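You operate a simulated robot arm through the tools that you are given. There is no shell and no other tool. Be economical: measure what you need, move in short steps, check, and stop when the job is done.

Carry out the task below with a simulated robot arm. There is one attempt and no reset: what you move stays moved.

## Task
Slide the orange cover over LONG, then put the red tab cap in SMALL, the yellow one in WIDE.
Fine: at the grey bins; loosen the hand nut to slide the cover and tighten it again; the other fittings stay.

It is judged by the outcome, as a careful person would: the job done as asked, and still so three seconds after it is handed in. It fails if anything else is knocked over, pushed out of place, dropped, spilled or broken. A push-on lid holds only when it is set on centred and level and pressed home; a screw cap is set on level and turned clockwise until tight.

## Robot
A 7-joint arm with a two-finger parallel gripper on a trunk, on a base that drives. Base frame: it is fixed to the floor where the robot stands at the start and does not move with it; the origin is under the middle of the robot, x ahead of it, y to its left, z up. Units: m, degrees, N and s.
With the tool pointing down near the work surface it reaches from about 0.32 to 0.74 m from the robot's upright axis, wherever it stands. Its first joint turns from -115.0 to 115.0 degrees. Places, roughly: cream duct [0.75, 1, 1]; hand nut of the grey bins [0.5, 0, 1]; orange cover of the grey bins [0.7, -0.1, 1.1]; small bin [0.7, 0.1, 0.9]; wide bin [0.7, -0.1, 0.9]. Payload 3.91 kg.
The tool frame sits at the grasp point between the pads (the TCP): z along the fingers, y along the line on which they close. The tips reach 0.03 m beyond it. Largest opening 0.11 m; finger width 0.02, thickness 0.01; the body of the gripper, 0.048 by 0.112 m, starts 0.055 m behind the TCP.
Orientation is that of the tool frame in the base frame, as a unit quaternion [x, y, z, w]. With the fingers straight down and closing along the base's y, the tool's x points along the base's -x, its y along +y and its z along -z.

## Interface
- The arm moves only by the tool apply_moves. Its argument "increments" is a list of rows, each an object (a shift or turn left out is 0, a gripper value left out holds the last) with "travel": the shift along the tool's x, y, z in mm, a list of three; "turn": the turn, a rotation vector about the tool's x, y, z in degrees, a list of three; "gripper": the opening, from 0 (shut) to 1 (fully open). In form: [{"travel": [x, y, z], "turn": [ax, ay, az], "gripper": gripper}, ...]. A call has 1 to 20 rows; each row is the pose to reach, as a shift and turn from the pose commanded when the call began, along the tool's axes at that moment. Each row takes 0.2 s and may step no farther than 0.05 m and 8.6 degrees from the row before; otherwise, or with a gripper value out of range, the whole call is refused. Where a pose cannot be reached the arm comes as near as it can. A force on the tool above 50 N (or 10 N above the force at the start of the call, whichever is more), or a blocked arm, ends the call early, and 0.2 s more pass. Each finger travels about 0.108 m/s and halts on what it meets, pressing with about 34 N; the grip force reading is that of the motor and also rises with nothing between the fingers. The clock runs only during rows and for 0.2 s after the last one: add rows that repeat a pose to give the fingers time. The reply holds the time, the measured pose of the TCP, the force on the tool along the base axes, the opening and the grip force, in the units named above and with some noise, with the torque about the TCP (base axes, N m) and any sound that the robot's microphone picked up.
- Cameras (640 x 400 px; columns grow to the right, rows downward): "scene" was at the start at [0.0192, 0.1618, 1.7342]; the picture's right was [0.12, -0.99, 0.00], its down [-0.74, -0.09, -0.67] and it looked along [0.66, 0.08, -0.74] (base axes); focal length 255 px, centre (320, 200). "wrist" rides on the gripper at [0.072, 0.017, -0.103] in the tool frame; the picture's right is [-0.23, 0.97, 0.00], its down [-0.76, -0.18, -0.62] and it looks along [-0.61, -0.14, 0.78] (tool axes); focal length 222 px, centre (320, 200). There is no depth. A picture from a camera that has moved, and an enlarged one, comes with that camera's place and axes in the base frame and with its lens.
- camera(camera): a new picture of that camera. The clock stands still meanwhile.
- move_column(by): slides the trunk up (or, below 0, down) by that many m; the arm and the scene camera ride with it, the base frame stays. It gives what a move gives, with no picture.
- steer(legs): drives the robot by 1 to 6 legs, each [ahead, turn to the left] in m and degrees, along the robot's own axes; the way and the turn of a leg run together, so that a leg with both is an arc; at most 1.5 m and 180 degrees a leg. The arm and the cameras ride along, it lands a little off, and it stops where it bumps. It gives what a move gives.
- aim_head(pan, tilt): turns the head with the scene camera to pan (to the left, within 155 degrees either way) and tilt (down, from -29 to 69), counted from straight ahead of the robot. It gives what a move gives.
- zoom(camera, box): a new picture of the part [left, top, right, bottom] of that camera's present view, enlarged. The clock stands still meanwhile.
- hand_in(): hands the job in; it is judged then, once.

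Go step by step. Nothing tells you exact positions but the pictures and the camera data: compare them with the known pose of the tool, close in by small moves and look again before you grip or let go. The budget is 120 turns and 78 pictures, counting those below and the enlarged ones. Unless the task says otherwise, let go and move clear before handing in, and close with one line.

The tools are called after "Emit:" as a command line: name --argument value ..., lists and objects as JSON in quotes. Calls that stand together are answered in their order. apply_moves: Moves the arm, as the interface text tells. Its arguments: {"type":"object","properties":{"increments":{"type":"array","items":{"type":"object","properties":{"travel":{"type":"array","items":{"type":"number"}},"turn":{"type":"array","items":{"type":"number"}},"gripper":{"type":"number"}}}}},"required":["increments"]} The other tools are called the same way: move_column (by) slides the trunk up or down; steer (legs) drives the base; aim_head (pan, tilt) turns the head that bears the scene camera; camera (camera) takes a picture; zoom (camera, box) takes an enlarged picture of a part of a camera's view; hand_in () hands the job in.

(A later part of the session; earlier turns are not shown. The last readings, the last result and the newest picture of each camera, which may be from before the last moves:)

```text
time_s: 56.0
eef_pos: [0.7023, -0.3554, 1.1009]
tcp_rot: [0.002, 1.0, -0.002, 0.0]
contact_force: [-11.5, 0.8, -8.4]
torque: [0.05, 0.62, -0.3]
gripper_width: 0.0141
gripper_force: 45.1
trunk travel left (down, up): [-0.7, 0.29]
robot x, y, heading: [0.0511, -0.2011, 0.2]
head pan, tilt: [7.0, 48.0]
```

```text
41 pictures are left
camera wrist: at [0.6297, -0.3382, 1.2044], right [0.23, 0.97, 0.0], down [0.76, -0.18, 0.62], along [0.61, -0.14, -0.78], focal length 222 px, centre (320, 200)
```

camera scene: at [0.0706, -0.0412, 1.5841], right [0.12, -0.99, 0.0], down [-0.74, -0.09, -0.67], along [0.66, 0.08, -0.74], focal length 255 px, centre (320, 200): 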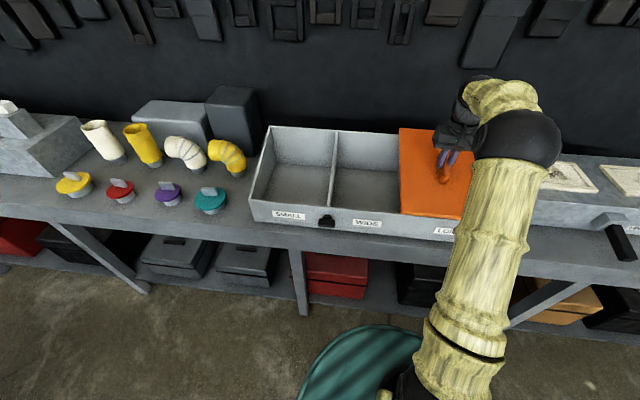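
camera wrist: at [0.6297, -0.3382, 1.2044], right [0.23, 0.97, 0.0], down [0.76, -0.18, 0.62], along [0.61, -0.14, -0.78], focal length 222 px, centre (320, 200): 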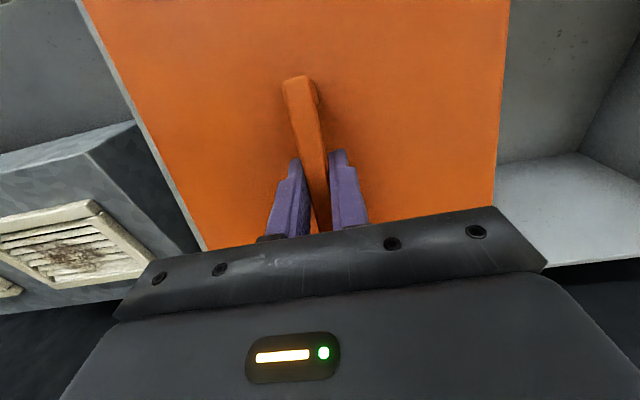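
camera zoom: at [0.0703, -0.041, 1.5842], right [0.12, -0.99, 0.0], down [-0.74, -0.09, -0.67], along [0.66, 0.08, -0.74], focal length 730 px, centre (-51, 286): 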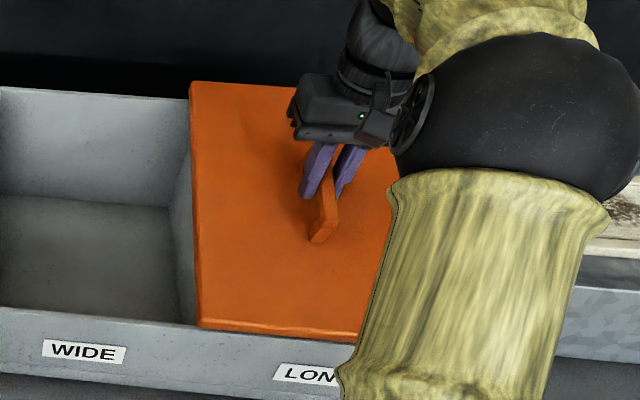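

The label positions suggest the pitch is about 0.25 m, so the cover may still be ~25 mm short; the near rim is masked by parallax. I'll keep sliding in 3 mm steps while watching the sideways force.

Emit:
apply_moves --increments '[{"travel": [0, -3, 0]}, {"travel": [0, -6, 0]}, {"travel": [0, -9, 0]}, {"travel": [0, -12, 0]}]'

Emit:
zoom --camera "scene" --box '[370, 100, 530, 240]'

Emit:
camera --camera "wrist"

```text
time_s: 57.0
eef_pos: [0.7031, -0.3672, 1.101]
tcp_rot: [0.002, 1.0, -0.001, 0.001]
contact_force: [-11.1, 1.6, -10.2]
torque: [0.03, 0.63, -0.39]
gripper_width: 0.0135
gripper_force: 44.8
trunk travel left (down, up): [-0.7, 0.29]
robot x, y, heading: [0.0537, -0.2029, -0.2]
head pan, tilt: [7.0, 48.0]
```

```text
2.86 times, centred on (450, 170) of scene
camera zoom: at [0.0707, -0.0411, 1.5842], right [0.12, -0.99, 0.0], down [-0.74, -0.09, -0.67], along [0.66, 0.08, -0.74], focal length 730 px, centre (-51, 286)
```

zoom: 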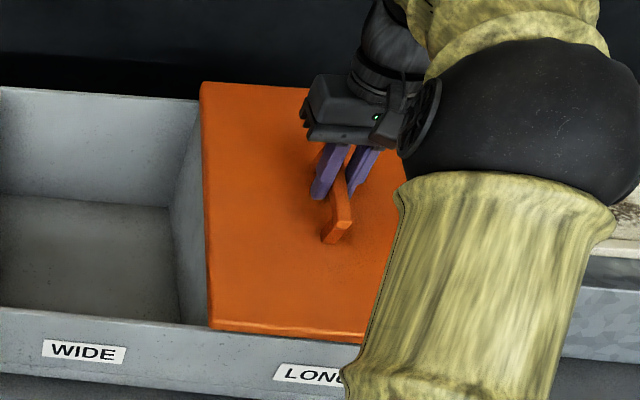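

```text
39 pictures are left
camera wrist: at [0.6296, -0.3504, 1.2044], right [0.23, 0.97, 0.0], down [0.76, -0.18, 0.62], along [0.61, -0.14, -0.78], focal length 222 px, centre (320, 200)
```

wrist: 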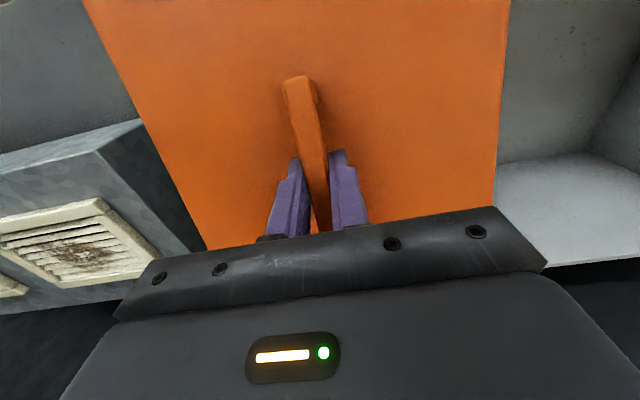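

The top of the divider is still under the cover; at the start the divider beside it showed clear. I'll continue.

Emit:
apply_moves --increments '[{"travel": [0, -3, 0]}, {"travel": [0, -6, 0]}, {"travel": [0, -9, 0]}, {"travel": [0, -12, 0]}, {"travel": [0, -15, 0]}]'

Emit:
zoom --camera "scene" --box '[370, 100, 530, 240]'

```text
time_s: 58.2
eef_pos: [0.703, -0.379, 1.1009]
tcp_rot: [0.0, 1.0, 0.001, 0.0]
contact_force: [-15.7, 12.1, -12.9]
torque: [0.25, -0.85, -0.54]
gripper_width: 0.014
gripper_force: 44.9
trunk travel left (down, up): [-0.7, 0.29]
robot x, y, heading: [0.0513, -0.2024, 0.3]
head pan, tilt: [7.0, 48.0]
```

```text
2.86 times, centred on (450, 170) of scene
camera zoom: at [0.0697, -0.0391, 1.584], right [0.12, -0.99, 0.0], down [-0.74, -0.09, -0.67], along [0.66, 0.08, -0.74], focal length 730 px, centre (-51, 286)
```

zoom: 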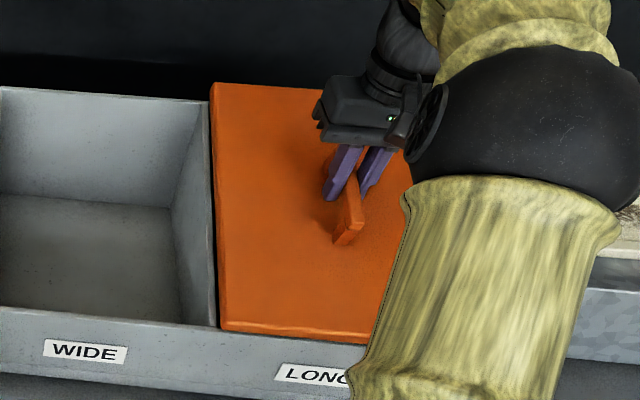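

The cover met its end stop (sideways force 12 N), and the divider now shows clear beside it, just as at the start. I'll release, lift away, and check.

Emit:
apply_moves --increments '[{"travel": [0, 2, 0]}, {"travel": [0, 2, 0], "gripper": 0.5}, {"travel": [0, 2, 0], "gripper": 0.5}, {"travel": [0, 2, -40]}, {"travel": [0, 2, -80]}, {"travel": [0, 2, -120]}, {"travel": [20, 2, -160]}, {"travel": [50, 2, -200]}, {"travel": [90, 2, -220]}]'

Emit:
camera --camera "wrist"

```text
time_s: 60.2
eef_pos: [0.6097, -0.3784, 1.3219]
tcp_rot: [0.002, 1.0, -0.001, 0.001]
contact_force: [-0.5, -0.6, 0.3]
torque: [0.0, -0.02, 0.0]
gripper_width: 0.0552
gripper_force: 0.0
trunk travel left (down, up): [-0.7, 0.29]
robot x, y, heading: [0.0514, -0.2065, 0.2]
head pan, tilt: [7.0, 48.0]
```

```text
37 pictures are left
camera wrist: at [0.537, -0.3615, 1.4253], right [0.23, 0.97, 0.0], down [0.76, -0.18, 0.62], along [0.61, -0.14, -0.78], focal length 222 px, centre (320, 200)
```

wrist: 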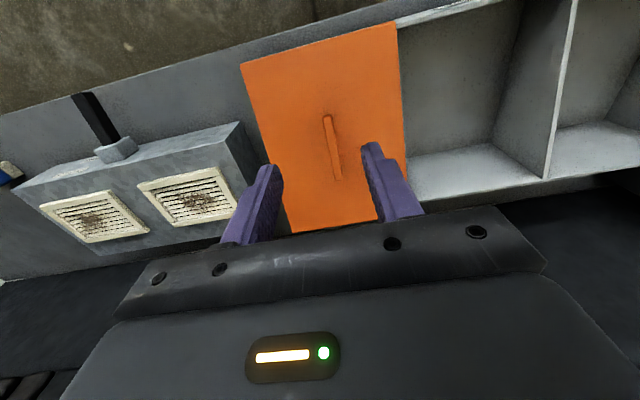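

LONG is fully covered. Next I'll back the base off to the earlier spot, turn the hand forward again and retighten the nut.

Emit:
steer --legs '[[-0.3, 0], [0, 90], [0.205, 0], [0, -90]]'

Emit:
apply_moves --increments '[{"travel": [-10, 20, 0], "turn": [0, -8.2, 0], "gripper": 0.6}, {"travel": [-20, 40, 0], "turn": [0, -16.4, 0]}, {"travel": [-30, 60, 0], "turn": [0, -24.6, 0]}, {"travel": [-40, 80, 0], "turn": [0, -32.8, 0]}, {"travel": [-50, 100, 0], "turn": [0, -41, 0]}, {"travel": [-60, 120, 0], "turn": [0, -49.2, 0]}, {"travel": [-70, 140, 0], "turn": [0, -57.4, 0]}, {"travel": [-80, 160, 0], "turn": [0, -65.6, 0]}, {"travel": [-90, 175, 0], "turn": [0, -73.8, 0]}, {"travel": [-100, 175, 0], "turn": [0, -82, 0]}, {"travel": [-105, 175, 0], "turn": [0, -90, 0]}]'

```text
time_s: 75.0
eef_pos: [0.3123, -0.1692, 1.3202]
tcp_rot: [-0.005, 1.0, -0.001, 0.0]
contact_force: [0.7, 0.6, 0.5]
torque: [0.03, 0.01, 0.02]
gripper_width: 0.0554
gripper_force: 0.0
trunk travel left (down, up): [-0.7, 0.29]
robot x, y, heading: [-0.2524, 0.004, 0.6]
head pan, tilt: [7.0, 48.0]
```

```text
time_s: 77.4
eef_pos: [0.416, 0.0073, 1.32]
tcp_rot: [-0.003, 0.706, 0.003, 0.708]
contact_force: [-0.3, -0.1, 0.2]
torque: [0.04, 0.01, -0.02]
gripper_width: 0.0658
gripper_force: 0.1
trunk travel left (down, up): [-0.7, 0.29]
robot x, y, heading: [-0.2491, -0.0019, 0.6]
head pan, tilt: [7.0, 48.0]
```

Emit:
move_column --by -0.37

Emit:
apply_moves --increments '[{"turn": [0, 0, -8.2]}, {"turn": [0, 0, -16.4]}, {"turn": [0, 0, -24.6]}, {"turn": [0, 0, -32.8]}, {"turn": [0, 0, -41]}, {"turn": [0, 0, -49.2]}, {"turn": [0, 0, -57.4]}, {"turn": [0, 0, -65.6]}, {"turn": [0, 0, -73.8]}, {"turn": [0, 0, -82]}, {"turn": [0, 0, -90]}, {"travel": [0, 0, 30], "turn": [0, 0, -90]}]'

Emit:
camera --camera "wrist"

Emit:
zoom --camera "scene" --box '[340, 0, 480, 98]'

```text
time_s: 81.0
eef_pos: [0.4161, 0.0064, 0.9504]
tcp_rot: [-0.003, 0.707, 0.002, 0.707]
contact_force: [-0.5, 0.8, -0.6]
torque: [0.01, -0.01, 0.02]
gripper_width: 0.0663
gripper_force: 0.1
trunk travel left (down, up): [-0.33, 0.66]
robot x, y, heading: [-0.2506, 0.0002, 0.6]
head pan, tilt: [7.0, 48.0]
```

```text
time_s: 83.6
eef_pos: [0.4444, 0.0073, 0.9513]
tcp_rot: [0.502, -0.498, 0.499, -0.501]
contact_force: [-0.1, -0.3, 0.9]
torque: [-0.01, 0.0, 0.01]
gripper_width: 0.0661
gripper_force: 0.1
trunk travel left (down, up): [-0.33, 0.66]
robot x, y, heading: [-0.2515, -0.002, 0.7]
head pan, tilt: [7.0, 48.0]
```

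```text
36 pictures are left
camera wrist: at [0.3421, -0.0664, 0.934], right [0.0, 0.22, -0.97], down [-0.63, 0.76, 0.17], along [0.78, 0.61, 0.14], focal length 222 px, centre (320, 200)
```

wrist: 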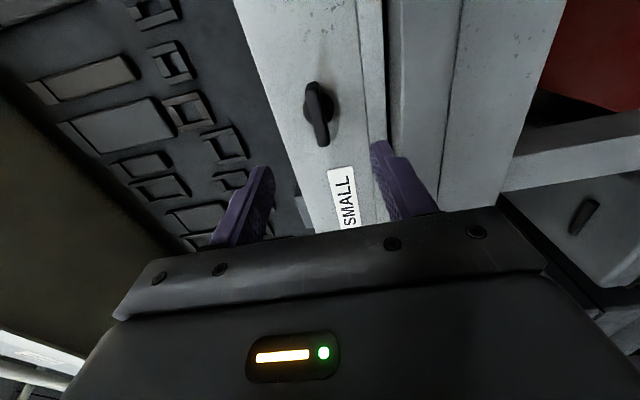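

```text
4.08 times, centred on (410, 49) of scene
camera zoom: at [-0.2334, 0.1636, 1.2142], right [0.13, -0.99, 0.0], down [-0.74, -0.1, -0.67], along [0.66, 0.09, -0.74], focal length 1042 px, centre (-47, 816)
```

zoom: 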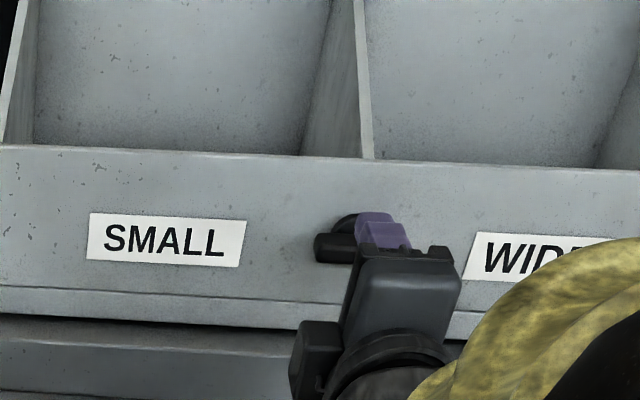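

The bar is horizontal and centred at about (0.548, −0.002, 0.951). I'll advance with the fingers above and below it and grip.

Emit:
apply_moves --increments '[{"travel": [8, 0, 0]}, {"travel": [8, 0, 40]}, {"travel": [8, 0, 73]}, {"travel": [8, 0, 73], "gripper": 0.2}, {"travel": [8, 0, 73], "gripper": 0}, {"travel": [8, 0, 73], "gripper": 0}]'

Emit:
zoom --camera "wrist" --box '[180, 40, 460, 215]'

```text
time_s: 85.0
eef_pos: [0.5196, -0.0003, 0.9503]
tcp_rot: [0.502, -0.498, 0.498, -0.501]
contact_force: [-3.1, -1.0, -2.0]
torque: [0.02, 0.05, -0.03]
gripper_width: 0.0117
gripper_force: 44.8
trunk travel left (down, up): [-0.33, 0.66]
robot x, y, heading: [-0.2508, 0.0027, 0.5]
head pan, tilt: [7.0, 48.0]
```

```text
2.29 times, centred on (320, 128) of wrist
camera zoom: at [0.4161, -0.0742, 0.9333], right [0.0, 0.23, -0.97], down [-0.63, 0.76, 0.18], along [0.78, 0.61, 0.14], focal length 508 px, centre (320, 366)
```

zoom: 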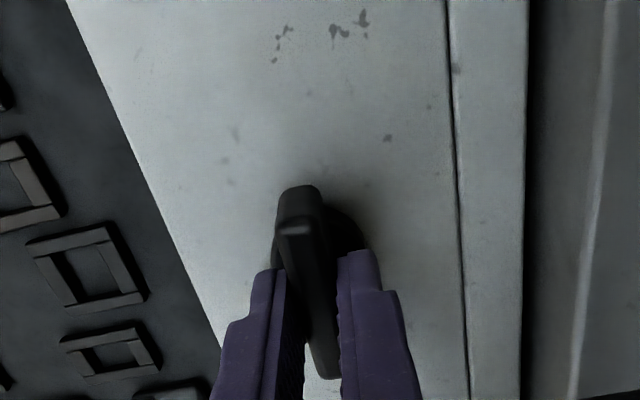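

The grip is good. I'll turn it clockwise until it comes up tight.

Emit:
apply_moves --increments '[{"turn": [0, 0, 8]}, {"turn": [0, 0, 16]}, {"turn": [0, 0, 24]}, {"turn": [0, 0, 32]}, {"turn": [0, 0, 40]}, {"turn": [0, 0, 48]}, {"turn": [0, 0, 56]}, {"turn": [0, 0, 64]}, {"turn": [0, 0, 72]}, {"turn": [0, 0, 80]}]'

Emit:
apply_moves --increments '[{"turn": [0, 0, 4]}, {"turn": [0, 0, 8]}, {"turn": [0, 0, 12]}]'

```text
time_s: 87.2
eef_pos: [0.5195, -0.0024, 0.9515]
tcp_rot: [-0.062, 0.703, -0.058, 0.706]
contact_force: [17.8, -7.5, 11.7]
torque: [-0.04, -1.38, -0.83]
gripper_width: 0.0118
gripper_force: 45.4
trunk travel left (down, up): [-0.33, 0.66]
robot x, y, heading: [-0.2483, 0.0039, 0.9]
head pan, tilt: [7.0, 48.0]
```

```text
time_s: 88.0
eef_pos: [0.5197, -0.0034, 0.9515]
tcp_rot: [0.01, 0.706, 0.014, 0.708]
contact_force: [19.7, -11.2, 16.9]
torque: [-1.05, -0.47, -0.95]
gripper_width: 0.0124
gripper_force: 45.1
trunk travel left (down, up): [-0.33, 0.66]
robot x, y, heading: [-0.2504, 0.0007, 0.6]
head pan, tilt: [7.0, 48.0]
```

The reaction torque rises at about the original vertical position, so it is coming tight. I'll give it a small final nip, then release and look.

Emit:
apply_moves --increments '[{"turn": [0, 0, 3]}, {"turn": [0, 0, 5]}, {"turn": [0, 0, 5]}]'

Emit:
apply_moves --increments '[{"turn": [0, 0, -4]}, {"turn": [0, 0, -4], "gripper": 0.5}, {"turn": [0, 0, -4], "gripper": 0.6}, {"travel": [0, 0, -40]}, {"travel": [0, 0, -80]}]'

Emit:
zoom --camera "wrist" --box '[180, 40, 460, 215]'

```text
time_s: 88.8
eef_pos: [0.518, -0.0025, 0.9509]
tcp_rot: [0.042, 0.705, 0.045, 0.706]
contact_force: [13.9, -14.8, 13.6]
torque: [-1.05, -0.66, -1.02]
gripper_width: 0.0141
gripper_force: 45.0
trunk travel left (down, up): [-0.33, 0.66]
robot x, y, heading: [-0.2526, -0.0, 0.6]
head pan, tilt: [7.0, 48.0]
```

```text
time_s: 90.0
eef_pos: [0.4393, -0.0014, 0.95]
tcp_rot: [0.039, 0.706, 0.046, 0.706]
contact_force: [0.5, 0.1, -0.1]
torque: [0.03, -0.07, -0.02]
gripper_width: 0.066
gripper_force: 0.0
trunk travel left (down, up): [-0.33, 0.66]
robot x, y, heading: [-0.2511, 0.0038, 0.9]
head pan, tilt: [7.0, 48.0]
```

```text
2.29 times, centred on (320, 128) of wrist
camera zoom: at [0.3349, 0.0241, 0.8803], right [-0.01, 0.94, 0.34], down [-0.62, -0.27, 0.73], along [0.78, -0.21, 0.59], focal length 508 px, centre (320, 366)
```

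zoom: 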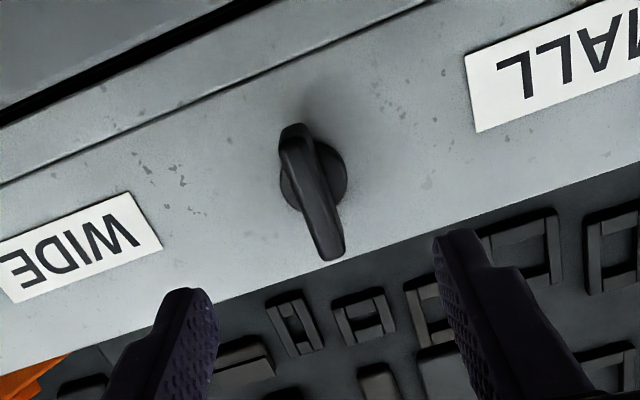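

The nut is tight again with its bar vertical. Now I'll raise up, turn the tool down, and drive left to the caps. I estimate red at (0.62, 0.75) and yellow at (0.64, 0.956).

Emit:
move_column --by 0.4

Emit:
apply_moves --increments '[{"travel": [0, 0, -30], "turn": [0, 0, -7.3]}]'

Emit:
apply_moves --increments '[{"travel": [0, 0, -10], "turn": [0, 8.2, 0]}, {"travel": [0, 0, -20], "turn": [0, 16.4, 0]}, {"travel": [0, 0, -30], "turn": [0, 24.6, 0]}, {"travel": [0, 0, -40], "turn": [0, 32.8, 0]}, {"travel": [0, 0, -50], "turn": [0, 41, 0]}, {"travel": [0, 0, -60], "turn": [0, 49.2, 0]}, {"travel": [0, 0, -70], "turn": [0, 57.4, 0]}, {"travel": [0, 0, -80], "turn": [0, 65.6, 0]}, {"travel": [0, 0, -90], "turn": [0, 73.8, 0]}, {"travel": [0, 0, -100], "turn": [0, 82, 0]}, {"travel": [0, 0, -110], "turn": [0, 90, 0]}]'

Emit:
steer --legs '[[0, 89], [0.43, 0], [0, -90], [0.32, 0]]'

Emit:
camera --camera "scene"

Emit:
camera --camera "wrist"

```text
time_s: 93.8
eef_pos: [0.4403, -0.0014, 1.3503]
tcp_rot: [0.039, 0.706, 0.046, 0.706]
contact_force: [-0.4, -0.4, 0.7]
torque: [0.0, 0.0, 0.02]
gripper_width: 0.0661
gripper_force: 0.0
trunk travel left (down, up): [-0.73, 0.26]
robot x, y, heading: [-0.2484, 0.0032, 0.5]
head pan, tilt: [7.0, 48.0]
```

```text
time_s: 94.2
eef_pos: [0.407, -0.0002, 1.3517]
tcp_rot: [-0.005, 0.706, 0.0, 0.708]
contact_force: [-1.0, -0.4, 0.6]
torque: [0.04, -0.02, -0.02]
gripper_width: 0.0659
gripper_force: 0.0
trunk travel left (down, up): [-0.73, 0.26]
robot x, y, heading: [-0.2512, 0.0028, 0.8]
head pan, tilt: [7.0, 48.0]
```

```text
time_s: 96.6
eef_pos: [0.2999, -0.0029, 1.3495]
tcp_rot: [-0.003, 1.0, -0.004, -0.001]
contact_force: [0.2, -0.1, 0.5]
torque: [0.02, 0.01, -0.02]
gripper_width: 0.0658
gripper_force: 0.0
trunk travel left (down, up): [-0.73, 0.26]
robot x, y, heading: [-0.2519, 0.0018, 0.4]
head pan, tilt: [7.0, 48.0]
```

```text
time_s: 112.7
eef_pos: [0.62, 0.4247, 1.3511]
tcp_rot: [0.0, 1.0, -0.003, 0.001]
contact_force: [0.6, 0.5, 0.4]
torque: [-0.03, 0.02, -0.01]
gripper_width: 0.0659
gripper_force: 0.0
trunk travel left (down, up): [-0.73, 0.26]
robot x, y, heading: [0.071, 0.4322, -0.0]
head pan, tilt: [7.0, 48.0]
```

```text
32 pictures are left
camera scene: at [0.0889, 0.5934, 1.6143], right [0.12, -0.99, 0.0], down [-0.74, -0.09, -0.67], along [0.66, 0.08, -0.74], focal length 255 px, centre (320, 200)
```

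scene: 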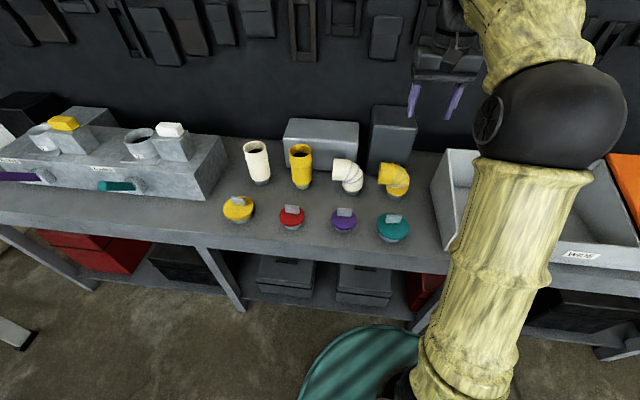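

```text
31 pictures are left
camera wrist: at [0.5461, 0.4421, 1.4539], right [0.23, 0.97, -0.01], down [0.76, -0.17, 0.63], along [0.61, -0.15, -0.78], focal length 222 px, centre (320, 200)
```

wrist: 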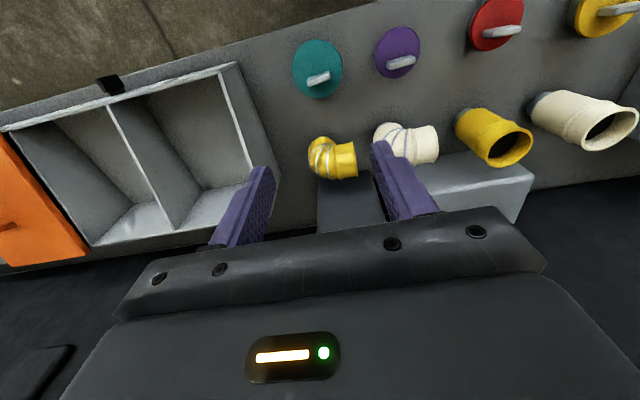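

Emit:
zoom --camera "scene" --box '[210, 170, 350, 260]'

Emit:
zoom --camera "wrist" --box '[440, 0, 640, 125]'

```text
4.44 times, centred on (280, 215) of scene
camera zoom: at [0.0889, 0.5934, 1.6143], right [0.12, -0.99, 0.0], down [-0.74, -0.09, -0.67], along [0.66, 0.08, -0.74], focal length 1135 px, centre (498, 133)
```

zoom: 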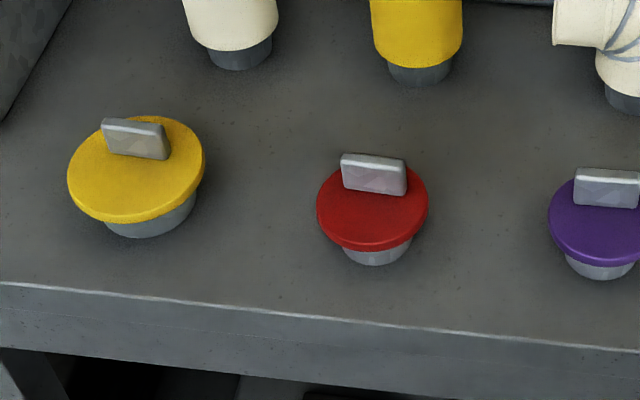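

```text
3.20 times, centred on (540, 62) of wrist
camera zoom: at [0.5461, 0.4421, 1.4539], right [0.23, 0.97, -0.01], down [0.76, -0.17, 0.63], along [0.61, -0.15, -0.78], focal length 711 px, centre (-384, 640)
```

zoom: 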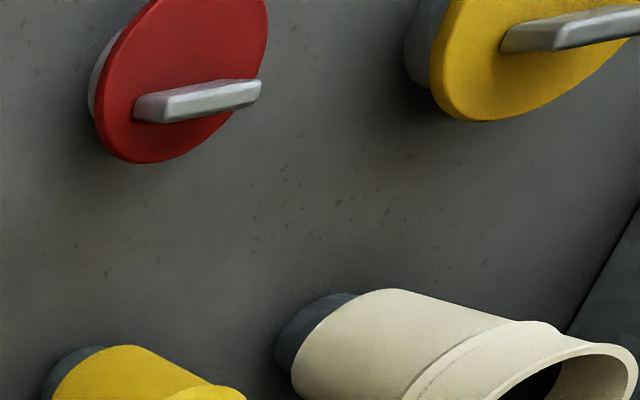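

Each cap has a grey fin running along y, with the red fin's top centred near (0.636, 0.757, 0.951). I'll move over red, rotating the hand 90° so the fingers close across the fin.

Emit:
apply_moves --increments '[{"travel": [0, 32, 10], "turn": [0, 0, -8.2], "gripper": 0.6}, {"travel": [0, 64, 20], "turn": [0, 0, -16.4]}, {"travel": [0, 96, 40], "turn": [0, 0, -24.6]}, {"travel": [-4, 128, 60], "turn": [0, 0, -32.8]}, {"travel": [-8, 160, 80], "turn": [0, 0, -41]}, {"travel": [-12, 192, 100], "turn": [0, 0, -49.2]}, {"travel": [-16, 224, 130], "turn": [0, 0, -57.4]}, {"travel": [-16, 256, 160], "turn": [0, 0, -65.6]}, {"travel": [-16, 288, 190], "turn": [0, 0, -73.8]}, {"travel": [-16, 315, 220], "turn": [0, 0, -82]}, {"travel": [-16, 332, 250], "turn": [0, 0, -90]}, {"travel": [-16, 332, 290], "turn": [0, 0, -90]}]'

Emit:
camera --camera "wrist"

Emit:
zoom --camera "scene" --box '[210, 140, 350, 260]'

```text
time_s: 115.3
eef_pos: [0.6371, 0.7555, 1.0582]
tcp_rot: [0.708, -0.706, 0.003, 0.002]
contact_force: [0.8, -1.1, -0.7]
torque: [-0.01, 0.01, 0.0]
gripper_width: 0.0662
gripper_force: 0.0
trunk travel left (down, up): [-0.73, 0.26]
robot x, y, heading: [0.0706, 0.4322, 0.0]
head pan, tilt: [7.0, 48.0]
```

```text
28 pictures are left
camera wrist: at [0.6196, 0.6834, 1.1616], right [-0.97, 0.23, 0.0], down [0.18, 0.77, 0.62], along [0.14, 0.6, -0.79], focal length 222 px, centre (320, 200)
```

wrist: 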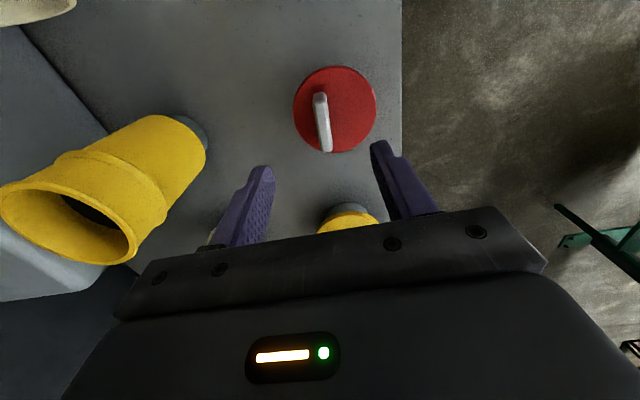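

```text
3.33 times, centred on (280, 200) of scene
camera zoom: at [0.0906, 0.5941, 1.6142], right [0.12, -0.99, 0.0], down [-0.74, -0.09, -0.67], along [0.66, 0.08, -0.74], focal length 851 px, centre (453, 200)
```

zoom: 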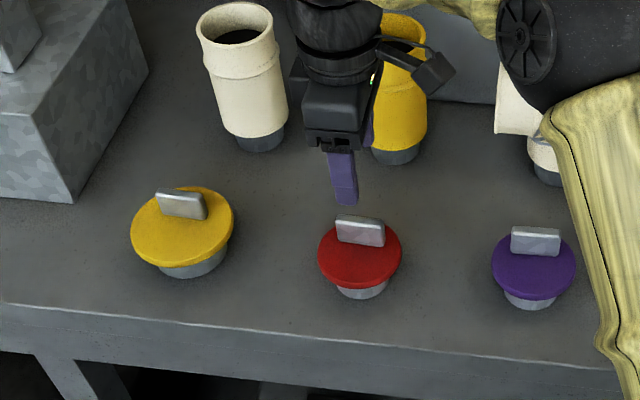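

The fin is centred at about (0.634, 0.754), and its top is near z 0.95. I'll descend and close on it.

Emit:
apply_moves --increments '[{"travel": [0, 3, 40], "turn": [0, 0, 2]}, {"travel": [0, 3, 75], "turn": [0, 0, 2]}, {"travel": [0, 3, 95], "turn": [0, 0, 2]}, {"travel": [0, 3, 95], "turn": [0, 0, 2], "gripper": 0.25}, {"travel": [0, 3, 95], "turn": [0, 0, 2], "gripper": 0}, {"travel": [0, 3, 95], "turn": [0, 0, 2], "gripper": 0}]'

Emit:
camera --camera "wrist"

```text
time_s: 116.7
eef_pos: [0.6342, 0.7537, 0.9623]
tcp_rot: [-0.695, 0.719, -0.004, -0.002]
contact_force: [-0.9, 0.0, 0.0]
torque: [0.05, 0.0, -0.02]
gripper_width: 0.0127
gripper_force: 34.2
trunk travel left (down, up): [-0.73, 0.26]
robot x, y, heading: [0.0623, 0.4331, 0.1]
head pan, tilt: [7.0, 48.0]
```

```text
26 pictures are left
camera wrist: at [0.6133, 0.6831, 1.0668], right [-0.97, 0.26, 0.0], down [0.2, 0.76, 0.62], along [0.16, 0.6, -0.79], focal length 222 px, centre (320, 200)
```

wrist: 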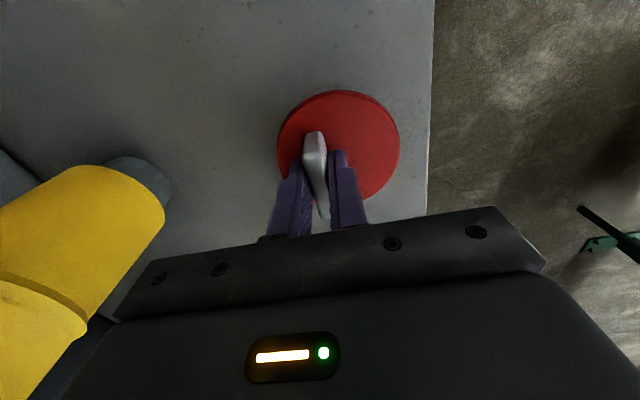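

It's gripped. I'll lift gently, checking the force.

Emit:
apply_moves --increments '[{"travel": [0, 0, -5]}, {"travel": [0, 0, -12]}, {"travel": [0, 0, -25]}, {"travel": [0, 0, -60]}, {"travel": [0, 0, -100]}, {"travel": [0, 0, -150]}, {"travel": [0, 0, -200]}, {"travel": [0, 0, -250]}]'

Emit:
camera --camera "wrist"

```text
time_s: 118.5
eef_pos: [0.6335, 0.7556, 1.2151]
tcp_rot: [-0.695, 0.719, -0.003, -0.002]
contact_force: [0.0, -0.7, 0.4]
torque: [-0.02, -0.02, -0.01]
gripper_width: 0.0126
gripper_force: 34.6
trunk travel left (down, up): [-0.73, 0.26]
robot x, y, heading: [0.0742, 0.4314, 0.3]
head pan, tilt: [7.0, 48.0]
```

```text
25 pictures are left
camera wrist: at [0.6128, 0.6843, 1.3183], right [-0.97, 0.26, 0.0], down [0.2, 0.76, 0.62], along [0.16, 0.6, -0.79], focal length 222 px, centre (320, 200)
```

wrist: 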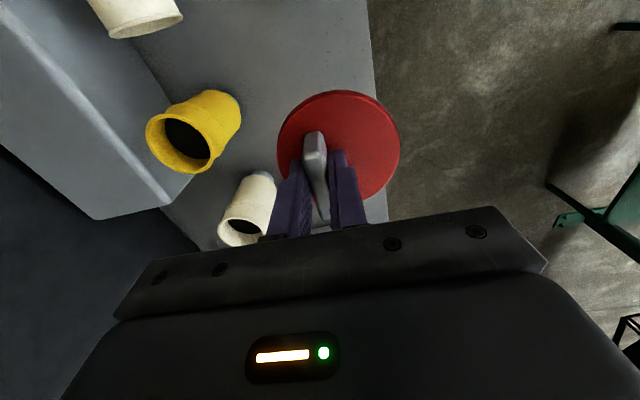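

The red cap is held. I'll carry it across to above SMALL.

Emit:
apply_moves --increments '[{"travel": [45, -4, 0]}, {"travel": [90, -8, 0]}, {"travel": [135, -12, 0]}, {"travel": [180, -16, 0]}, {"travel": [225, -20, 0]}, {"travel": [270, -24, 0]}, {"travel": [315, -28, 0]}, {"travel": [360, -32, 0]}, {"travel": [405, -36, 0]}, {"travel": [450, -40, 0]}, {"travel": [495, -44, 0]}, {"travel": [540, -46, 0]}, {"travel": [585, -48, 0]}, {"travel": [631, -51, 0]}]'

Emit:
camera --camera "wrist"

Emit:
camera --camera "scene"

```text
time_s: 121.5
eef_pos: [0.6627, 0.1204, 1.2175]
tcp_rot: [-0.694, 0.72, -0.002, -0.002]
contact_force: [0.8, 0.2, -1.1]
torque: [0.01, -0.04, 0.02]
gripper_width: 0.0121
gripper_force: 34.1
trunk travel left (down, up): [-0.73, 0.26]
robot x, y, heading: [0.0688, 0.429, -0.1]
head pan, tilt: [7.0, 48.0]
```

```text
24 pictures are left
camera wrist: at [0.6427, 0.0494, 1.3206], right [-0.97, 0.26, 0.0], down [0.2, 0.76, 0.62], along [0.16, 0.6, -0.79], focal length 222 px, centre (320, 200)
```

wrist: 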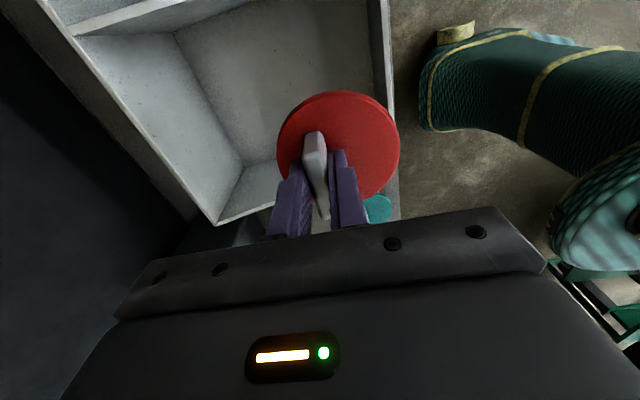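

```text
23 pictures are left
camera scene: at [0.0908, 0.592, 1.6144], right [0.12, -0.99, 0.0], down [-0.74, -0.09, -0.67], along [0.66, 0.08, -0.74], focal length 255 px, centre (320, 200)
```

scene: 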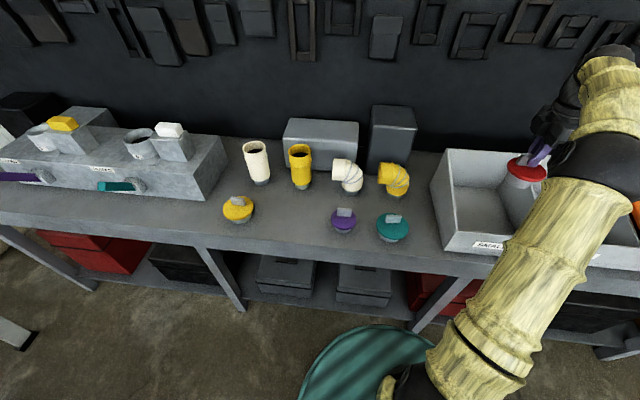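

It's over SMALL. I'll move 4 cm deeper into the bin and lower in stages.

Emit:
apply_moves --increments '[{"travel": [-8, -20, 0]}, {"travel": [-8, -38, 20]}, {"travel": [-8, -38, 65]}, {"travel": [-8, -38, 110]}, {"travel": [-8, -38, 155]}, {"travel": [-8, -38, 195]}, {"travel": [-8, -38, 220]}]'

Emit:
camera --camera "wrist"

```text
time_s: 123.1
eef_pos: [0.7023, 0.1277, 0.9966]
tcp_rot: [-0.694, 0.72, -0.003, -0.001]
contact_force: [-1.6, 0.3, -0.8]
torque: [0.01, 0.01, -0.01]
gripper_width: 0.0122
gripper_force: 34.0
trunk travel left (down, up): [-0.73, 0.26]
robot x, y, heading: [0.0698, 0.4332, 0.1]
head pan, tilt: [7.0, 48.0]
```

```text
22 pictures are left
camera wrist: at [0.6809, 0.0565, 1.1002], right [-0.97, 0.26, 0.0], down [0.2, 0.76, 0.62], along [0.16, 0.6, -0.79], focal length 222 px, centre (320, 200)
```

wrist: 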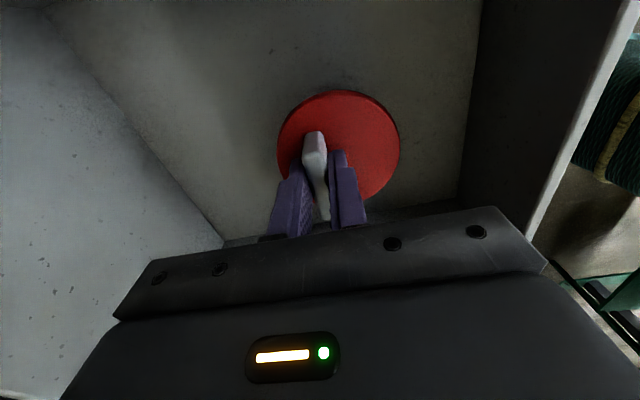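

Inside the bin with clearance all round. I'll lower in small steps until it touches the floor.

Emit:
apply_moves --increments '[{"travel": [0, 0, 6]}, {"travel": [0, 0, 12]}, {"travel": [0, 0, 18]}, {"travel": [0, 0, 22]}, {"travel": [0, 0, 25]}]'

```text
time_s: 124.3
eef_pos: [0.703, 0.1276, 0.9817]
tcp_rot: [-0.694, 0.72, -0.011, 0.001]
contact_force: [-2.8, 1.1, 18.6]
torque: [0.37, 0.76, 0.0]
gripper_width: 0.0125
gripper_force: 34.2
trunk travel left (down, up): [-0.73, 0.26]
robot x, y, heading: [0.0677, 0.4288, 0.1]
head pan, tilt: [7.0, 48.0]
stopped in row 5: the force on the tool passed its limit at 52 N (the readings are from after the stop); the commanded pose is now the measured one
```

It has touched down on the floor at z ≈ 0.98. I'll ease up 2 mm, release and lift.

Emit:
apply_moves --increments '[{"travel": [0, 0, -1]}, {"travel": [0, 0, -1], "gripper": 0.3}, {"travel": [0, 0, -1], "gripper": 0.4}, {"travel": [0, 0, -40]}, {"travel": [0, 0, -85]}, {"travel": [0, 0, -130]}, {"travel": [0, 0, -180]}, {"travel": [0, 0, -230]}]'

Emit:
camera --camera "wrist"

```text
time_s: 126.1
eef_pos: [0.7016, 0.1306, 1.2088]
tcp_rot: [-0.695, 0.719, -0.008, 0.0]
contact_force: [-0.1, -0.9, 0.3]
torque: [-0.02, 0.03, 0.01]
gripper_width: 0.0438
gripper_force: 0.0
trunk travel left (down, up): [-0.73, 0.26]
robot x, y, heading: [0.0725, 0.4329, 0.4]
head pan, tilt: [7.0, 48.0]
```

```text
21 pictures are left
camera wrist: at [0.6795, 0.0597, 1.313], right [-0.97, 0.26, -0.01], down [0.2, 0.76, 0.62], along [0.17, 0.59, -0.79], focal length 222 px, centre (320, 200)
```

wrist: 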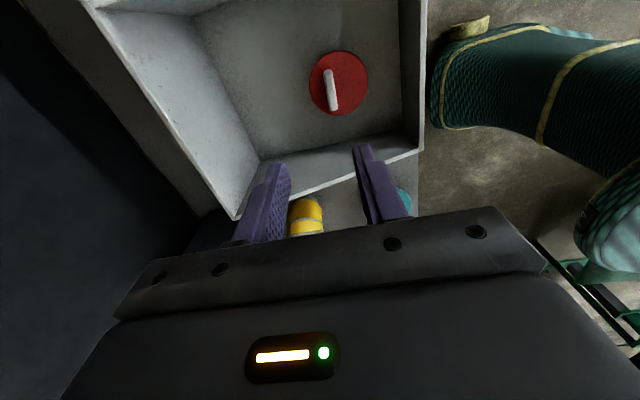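

The red cap sits flat in SMALL. I'll raise the arm, centre it, and drive left for yellow.

Emit:
apply_moves --increments '[{"travel": [0, 10, -40]}, {"travel": [-30, 25, -70]}, {"travel": [-70, 40, -100]}, {"travel": [-110, 50, -120]}, {"travel": [-155, 60, -120]}, {"travel": [-200, 70, -120]}, {"travel": [-245, 80, -120]}, {"travel": [-290, 90, -120]}]'

Emit:
steer --legs '[[0, 90], [0.38, 0], [0, -90]]'

Emit:
camera --camera "scene"

```text
refused: row 3 steps farther than a row can; nothing moved
```

```text
time_s: 139.9
eef_pos: [0.7029, 0.5028, 1.2093]
tcp_rot: [-0.692, 0.722, -0.009, -0.001]
contact_force: [0.1, 0.4, 0.2]
torque: [0.02, 0.01, 0.01]
gripper_width: 0.044
gripper_force: 0.1
trunk travel left (down, up): [-0.73, 0.26]
robot x, y, heading: [0.0737, 0.8096, -0.4]
head pan, tilt: [7.0, 48.0]
```

```text
20 pictures are left
camera scene: at [0.0945, 0.9706, 1.6142], right [0.12, -0.99, 0.0], down [-0.74, -0.09, -0.67], along [0.66, 0.08, -0.74], focal length 255 px, centre (320, 200)
```

scene: 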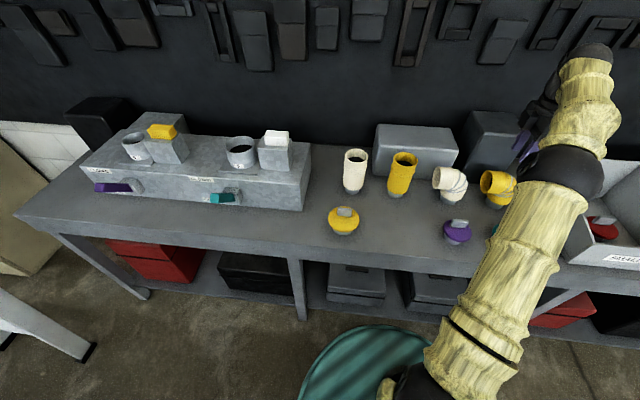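

One of my arm rows was refused, so the base turned with the hand lower than I intended. No bump was reported, and the picture shows the pipes and boxes still in place. Now I'll move the hand over the yellow cap.

Emit:
apply_moves --increments '[{"travel": [-40, 8, -10], "gripper": 0.6}, {"travel": [-80, 16, -10]}, {"travel": [-120, 24, -10]}, {"travel": [-160, 32, -10]}, {"travel": [-200, 40, -10]}, {"travel": [-240, 48, -10]}, {"travel": [-280, 56, -10]}, {"travel": [-320, 64, -10]}, {"travel": [-360, 70, -10]}, {"travel": [-400, 76, -10]}, {"travel": [-442, 79, 0]}, {"travel": [-442, 79, 45]}, {"travel": [-442, 79, 90]}, {"travel": [-442, 79, 130]}]'

Emit:
camera --camera "wrist"

Emit:
zoom --camera "scene" --box '[280, 140, 420, 260]'

```text
time_s: 142.9
eef_pos: [0.6432, 0.9446, 1.0727]
tcp_rot: [-0.692, 0.722, -0.008, 0.0]
contact_force: [0.4, -0.5, -0.1]
torque: [0.03, -0.03, 0.03]
gripper_width: 0.0659
gripper_force: 0.0
trunk travel left (down, up): [-0.73, 0.26]
robot x, y, heading: [0.0728, 0.8092, -0.5]
head pan, tilt: [7.0, 48.0]
```

```text
19 pictures are left
camera wrist: at [0.6218, 0.8752, 1.1768], right [-0.96, 0.27, -0.01], down [0.2, 0.76, 0.62], along [0.18, 0.59, -0.79], focal length 222 px, centre (320, 200)
```

wrist: 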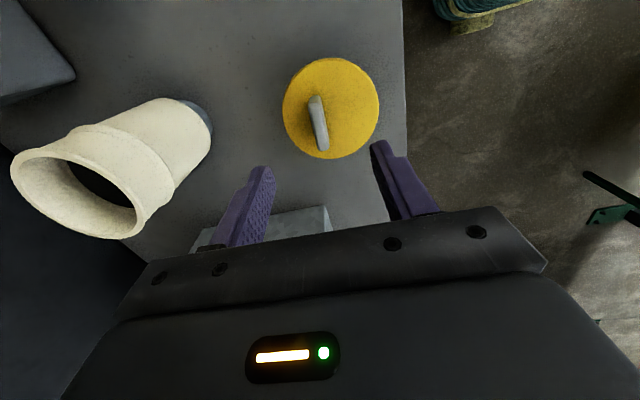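

```text
3.33 times, centred on (350, 200) of scene
camera zoom: at [0.0953, 0.9709, 1.6142], right [0.12, -0.99, 0.0], down [-0.74, -0.09, -0.67], along [0.66, 0.08, -0.74], focal length 851 px, centre (220, 200)
```

zoom: 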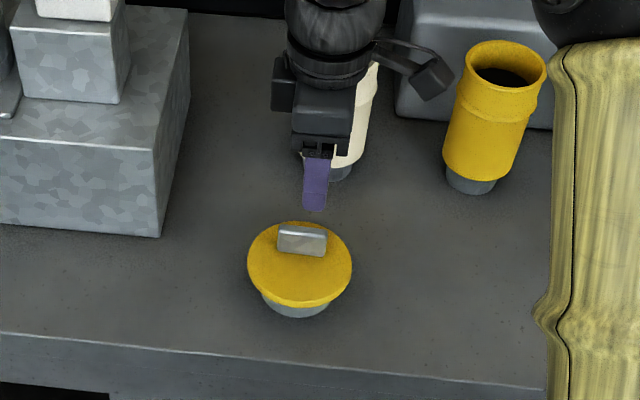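

Yellow's fin is at about (0.648, 0.948). I'll descend and grip.

Emit:
apply_moves --increments '[{"travel": [-3, -5, 40], "turn": [0, 0, 2.5]}, {"travel": [-3, -5, 80], "turn": [0, 0, 2.5]}, {"travel": [-3, -5, 109], "turn": [0, 0, 2.5]}, {"travel": [-3, -5, 109], "turn": [0, 0, 2.5], "gripper": 0.25}, {"travel": [-3, -5, 109], "turn": [0, 0, 2.5], "gripper": 0}, {"travel": [-3, -5, 109], "turn": [0, 0, 2.5], "gripper": 0}]'

Emit:
camera --camera "wrist"

```text
time_s: 144.3
eef_pos: [0.6499, 0.9467, 0.9646]
tcp_rot: [-0.676, 0.737, -0.008, 0.0]
contact_force: [-1.7, -1.4, 2.6]
torque: [-0.04, 0.3, 0.04]
gripper_width: 0.0128
gripper_force: 34.2
trunk travel left (down, up): [-0.73, 0.26]
robot x, y, heading: [0.0723, 0.8088, -0.2]
head pan, tilt: [7.0, 48.0]
```

```text
17 pictures are left
camera wrist: at [0.6242, 0.8782, 1.0676], right [-0.95, 0.31, -0.01], down [0.24, 0.75, 0.62], along [0.2, 0.58, -0.79], focal length 222 px, centre (320, 200)
```

wrist: 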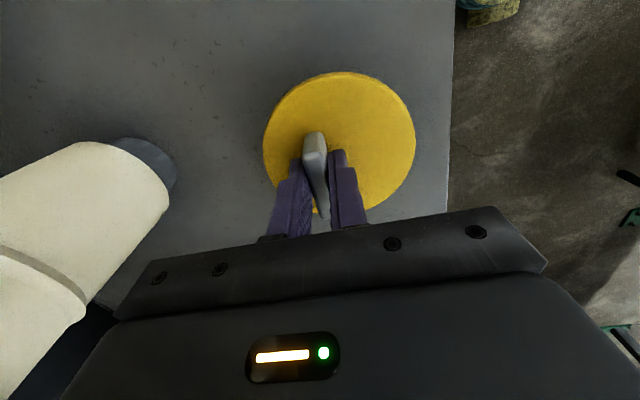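

Gripped at 12.8 mm. I'll lift high for the drive.

Emit:
apply_moves --increments '[{"travel": [0, 0, -5]}, {"travel": [0, 0, -12]}, {"travel": [0, 0, -30]}, {"travel": [0, 0, -70]}, {"travel": [0, 0, -115]}, {"travel": [0, 0, -160]}, {"travel": [0, 0, -205]}, {"travel": [0, 0, -250]}, {"travel": [0, 0, -295]}, {"travel": [0, 0, -340]}, {"travel": [0, 0, -370]}]'

Emit:
steer --legs '[[-0.1, 0], [0, -90], [0.7, 0], [0, 90], [0.1, 0]]'

Emit:
camera --camera "wrist"

Emit:
camera --camera "scene"

```text
time_s: 146.7
eef_pos: [0.6455, 0.9524, 1.3338]
tcp_rot: [-0.676, 0.737, -0.007, -0.001]
contact_force: [0.8, -0.6, -0.2]
torque: [0.0, -0.06, -0.01]
gripper_width: 0.0125
gripper_force: 34.3
trunk travel left (down, up): [-0.73, 0.26]
robot x, y, heading: [0.0791, 0.8054, -0.7]
head pan, tilt: [7.0, 48.0]
```

```text
time_s: 163.9
eef_pos: [0.6432, 0.2578, 1.3338]
tcp_rot: [-0.684, 0.73, -0.009, 0.001]
contact_force: [0.2, 1.1, -1.4]
torque: [-0.05, -0.07, 0.02]
gripper_width: 0.0124
gripper_force: 34.1
trunk travel left (down, up): [-0.73, 0.26]
robot x, y, heading: [0.0695, 0.0996, 0.6]
head pan, tilt: [7.0, 48.0]
```

```text
16 pictures are left
camera wrist: at [0.619, 0.1869, 1.4383], right [-0.96, 0.29, -0.02], down [0.22, 0.76, 0.62], along [0.19, 0.59, -0.79], focal length 222 px, centre (320, 200)
```

wrist: 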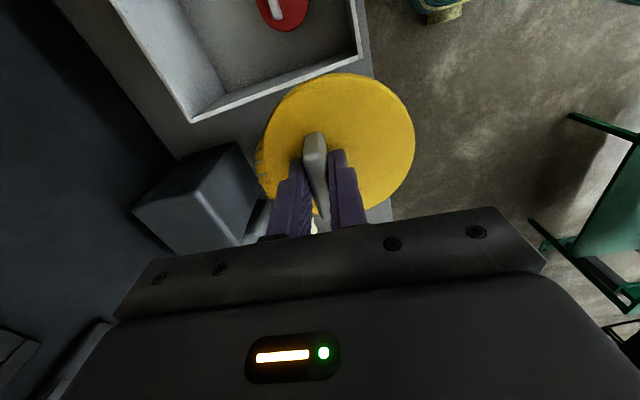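

```text
15 pictures are left
camera scene: at [0.0918, 0.2636, 1.6142], right [0.13, -0.99, 0.0], down [-0.74, -0.1, -0.67], along [0.66, 0.09, -0.74], focal length 255 px, centre (320, 200)
```

scene: 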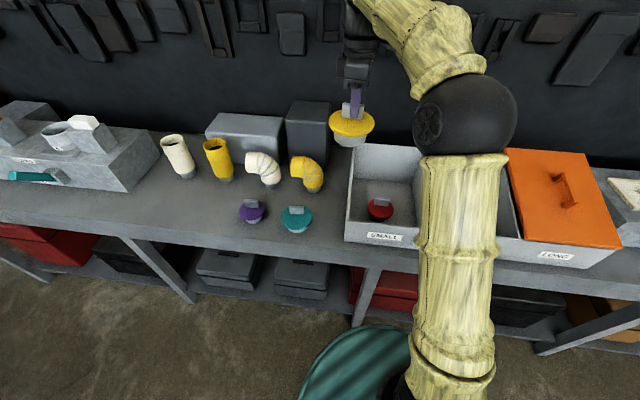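

Yellow is held. I'll carry it over WIDE.

Emit:
apply_moves --increments '[{"travel": [42, -9, 0]}, {"travel": [84, -18, 0]}, {"travel": [126, -27, 0]}, {"travel": [168, -36, 0]}, {"travel": [210, -45, 0]}, {"travel": [252, -54, 0]}, {"travel": [294, -64, 0]}, {"travel": [336, -73, 0]}, {"travel": [374, -82, 10]}, {"travel": [374, -82, 55]}, {"travel": [374, -82, 100]}, {"travel": [374, -82, 145]}]'

Emit:
camera --camera "wrist"

Emit:
camera --camera "scene"

```text
time_s: 166.5
eef_pos: [0.7047, -0.1264, 1.1906]
tcp_rot: [-0.684, 0.73, -0.008, 0.001]
contact_force: [-0.1, -0.5, -1.8]
torque: [0.03, 0.02, -0.02]
gripper_width: 0.0127
gripper_force: 33.7
out of reach, approached as far as the arm can: row 8, 9
trunk travel left (down, up): [-0.73, 0.26]
robot x, y, heading: [0.0771, 0.1012, 0.7]
head pan, tilt: [7.0, 48.0]
```

```text
14 pictures are left
camera wrist: at [0.6806, -0.1955, 1.295], right [-0.96, 0.29, -0.01], down [0.22, 0.76, 0.62], along [0.19, 0.59, -0.79], focal length 222 px, centre (320, 200)
```

wrist: 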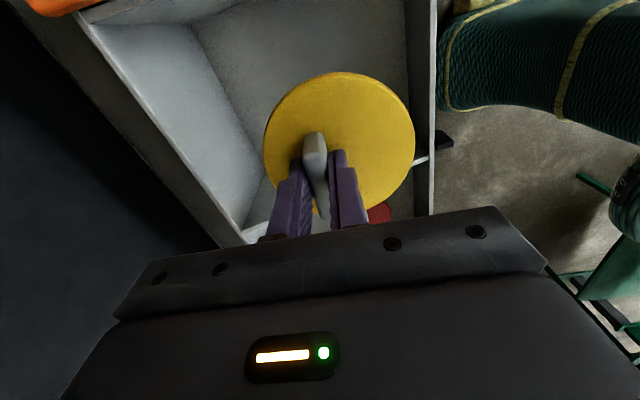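

```text
13 pictures are left
camera scene: at [0.0948, 0.262, 1.6143], right [0.13, -0.99, 0.0], down [-0.74, -0.1, -0.67], along [0.66, 0.09, -0.74], focal length 255 px, centre (320, 200)
```

scene: 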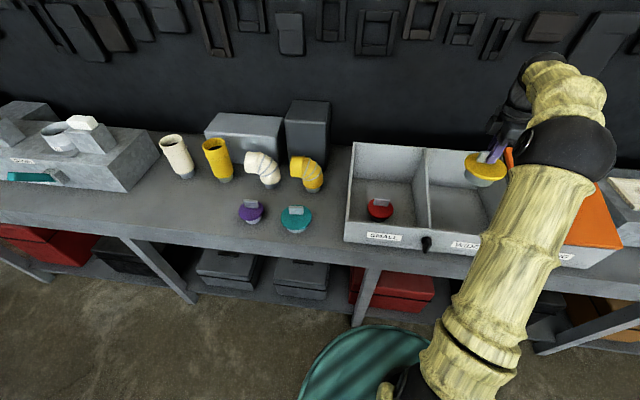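

Centred over WIDE. I'll lower in stages.

Emit:
apply_moves --increments '[{"travel": [0, 0, 40]}, {"travel": [0, 0, 80]}, {"travel": [0, 0, 120]}, {"travel": [0, 0, 160]}, {"travel": [0, 0, 185]}]'

Emit:
camera --camera "wrist"

```text
time_s: 167.7
eef_pos: [0.7056, -0.126, 1.0087]
tcp_rot: [-0.683, 0.73, -0.007, 0.001]
contact_force: [0.5, -0.6, -1.3]
torque: [-0.01, -0.01, -0.01]
gripper_width: 0.0126
gripper_force: 34.2
trunk travel left (down, up): [-0.73, 0.26]
robot x, y, heading: [0.0758, 0.1005, 0.8]
head pan, tilt: [7.0, 48.0]
```

```text
12 pictures are left
camera wrist: at [0.6816, -0.1966, 1.1117], right [-0.96, 0.29, -0.01], down [0.22, 0.76, 0.62], along [0.19, 0.59, -0.79], focal length 222 px, centre (320, 200)
```

wrist: 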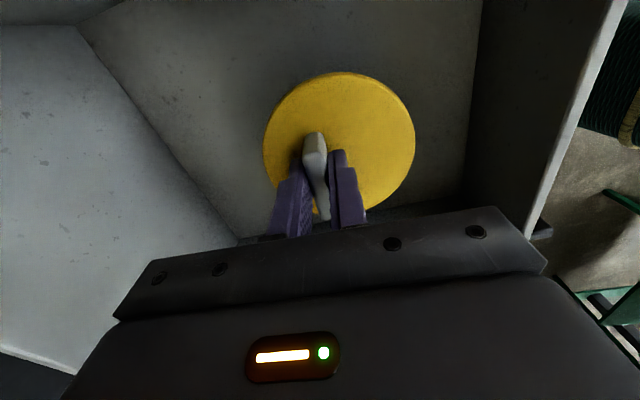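

Emit:
apply_moves --increments '[{"travel": [0, 0, 7]}, {"travel": [0, 0, 14]}, {"travel": [0, 0, 20]}, {"travel": [0, 0, 23]}, {"travel": [0, 0, 25]}]'

```text
time_s: 168.9
eef_pos: [0.7066, -0.1255, 0.9881]
tcp_rot: [-0.683, 0.73, -0.012, 0.003]
contact_force: [5.3, -1.8, 29.2]
torque: [0.4, 0.68, -0.04]
gripper_width: 0.0127
gripper_force: 34.0
trunk travel left (down, up): [-0.73, 0.26]
robot x, y, heading: [0.076, 0.1026, 0.4]
head pan, tilt: [7.0, 48.0]
```

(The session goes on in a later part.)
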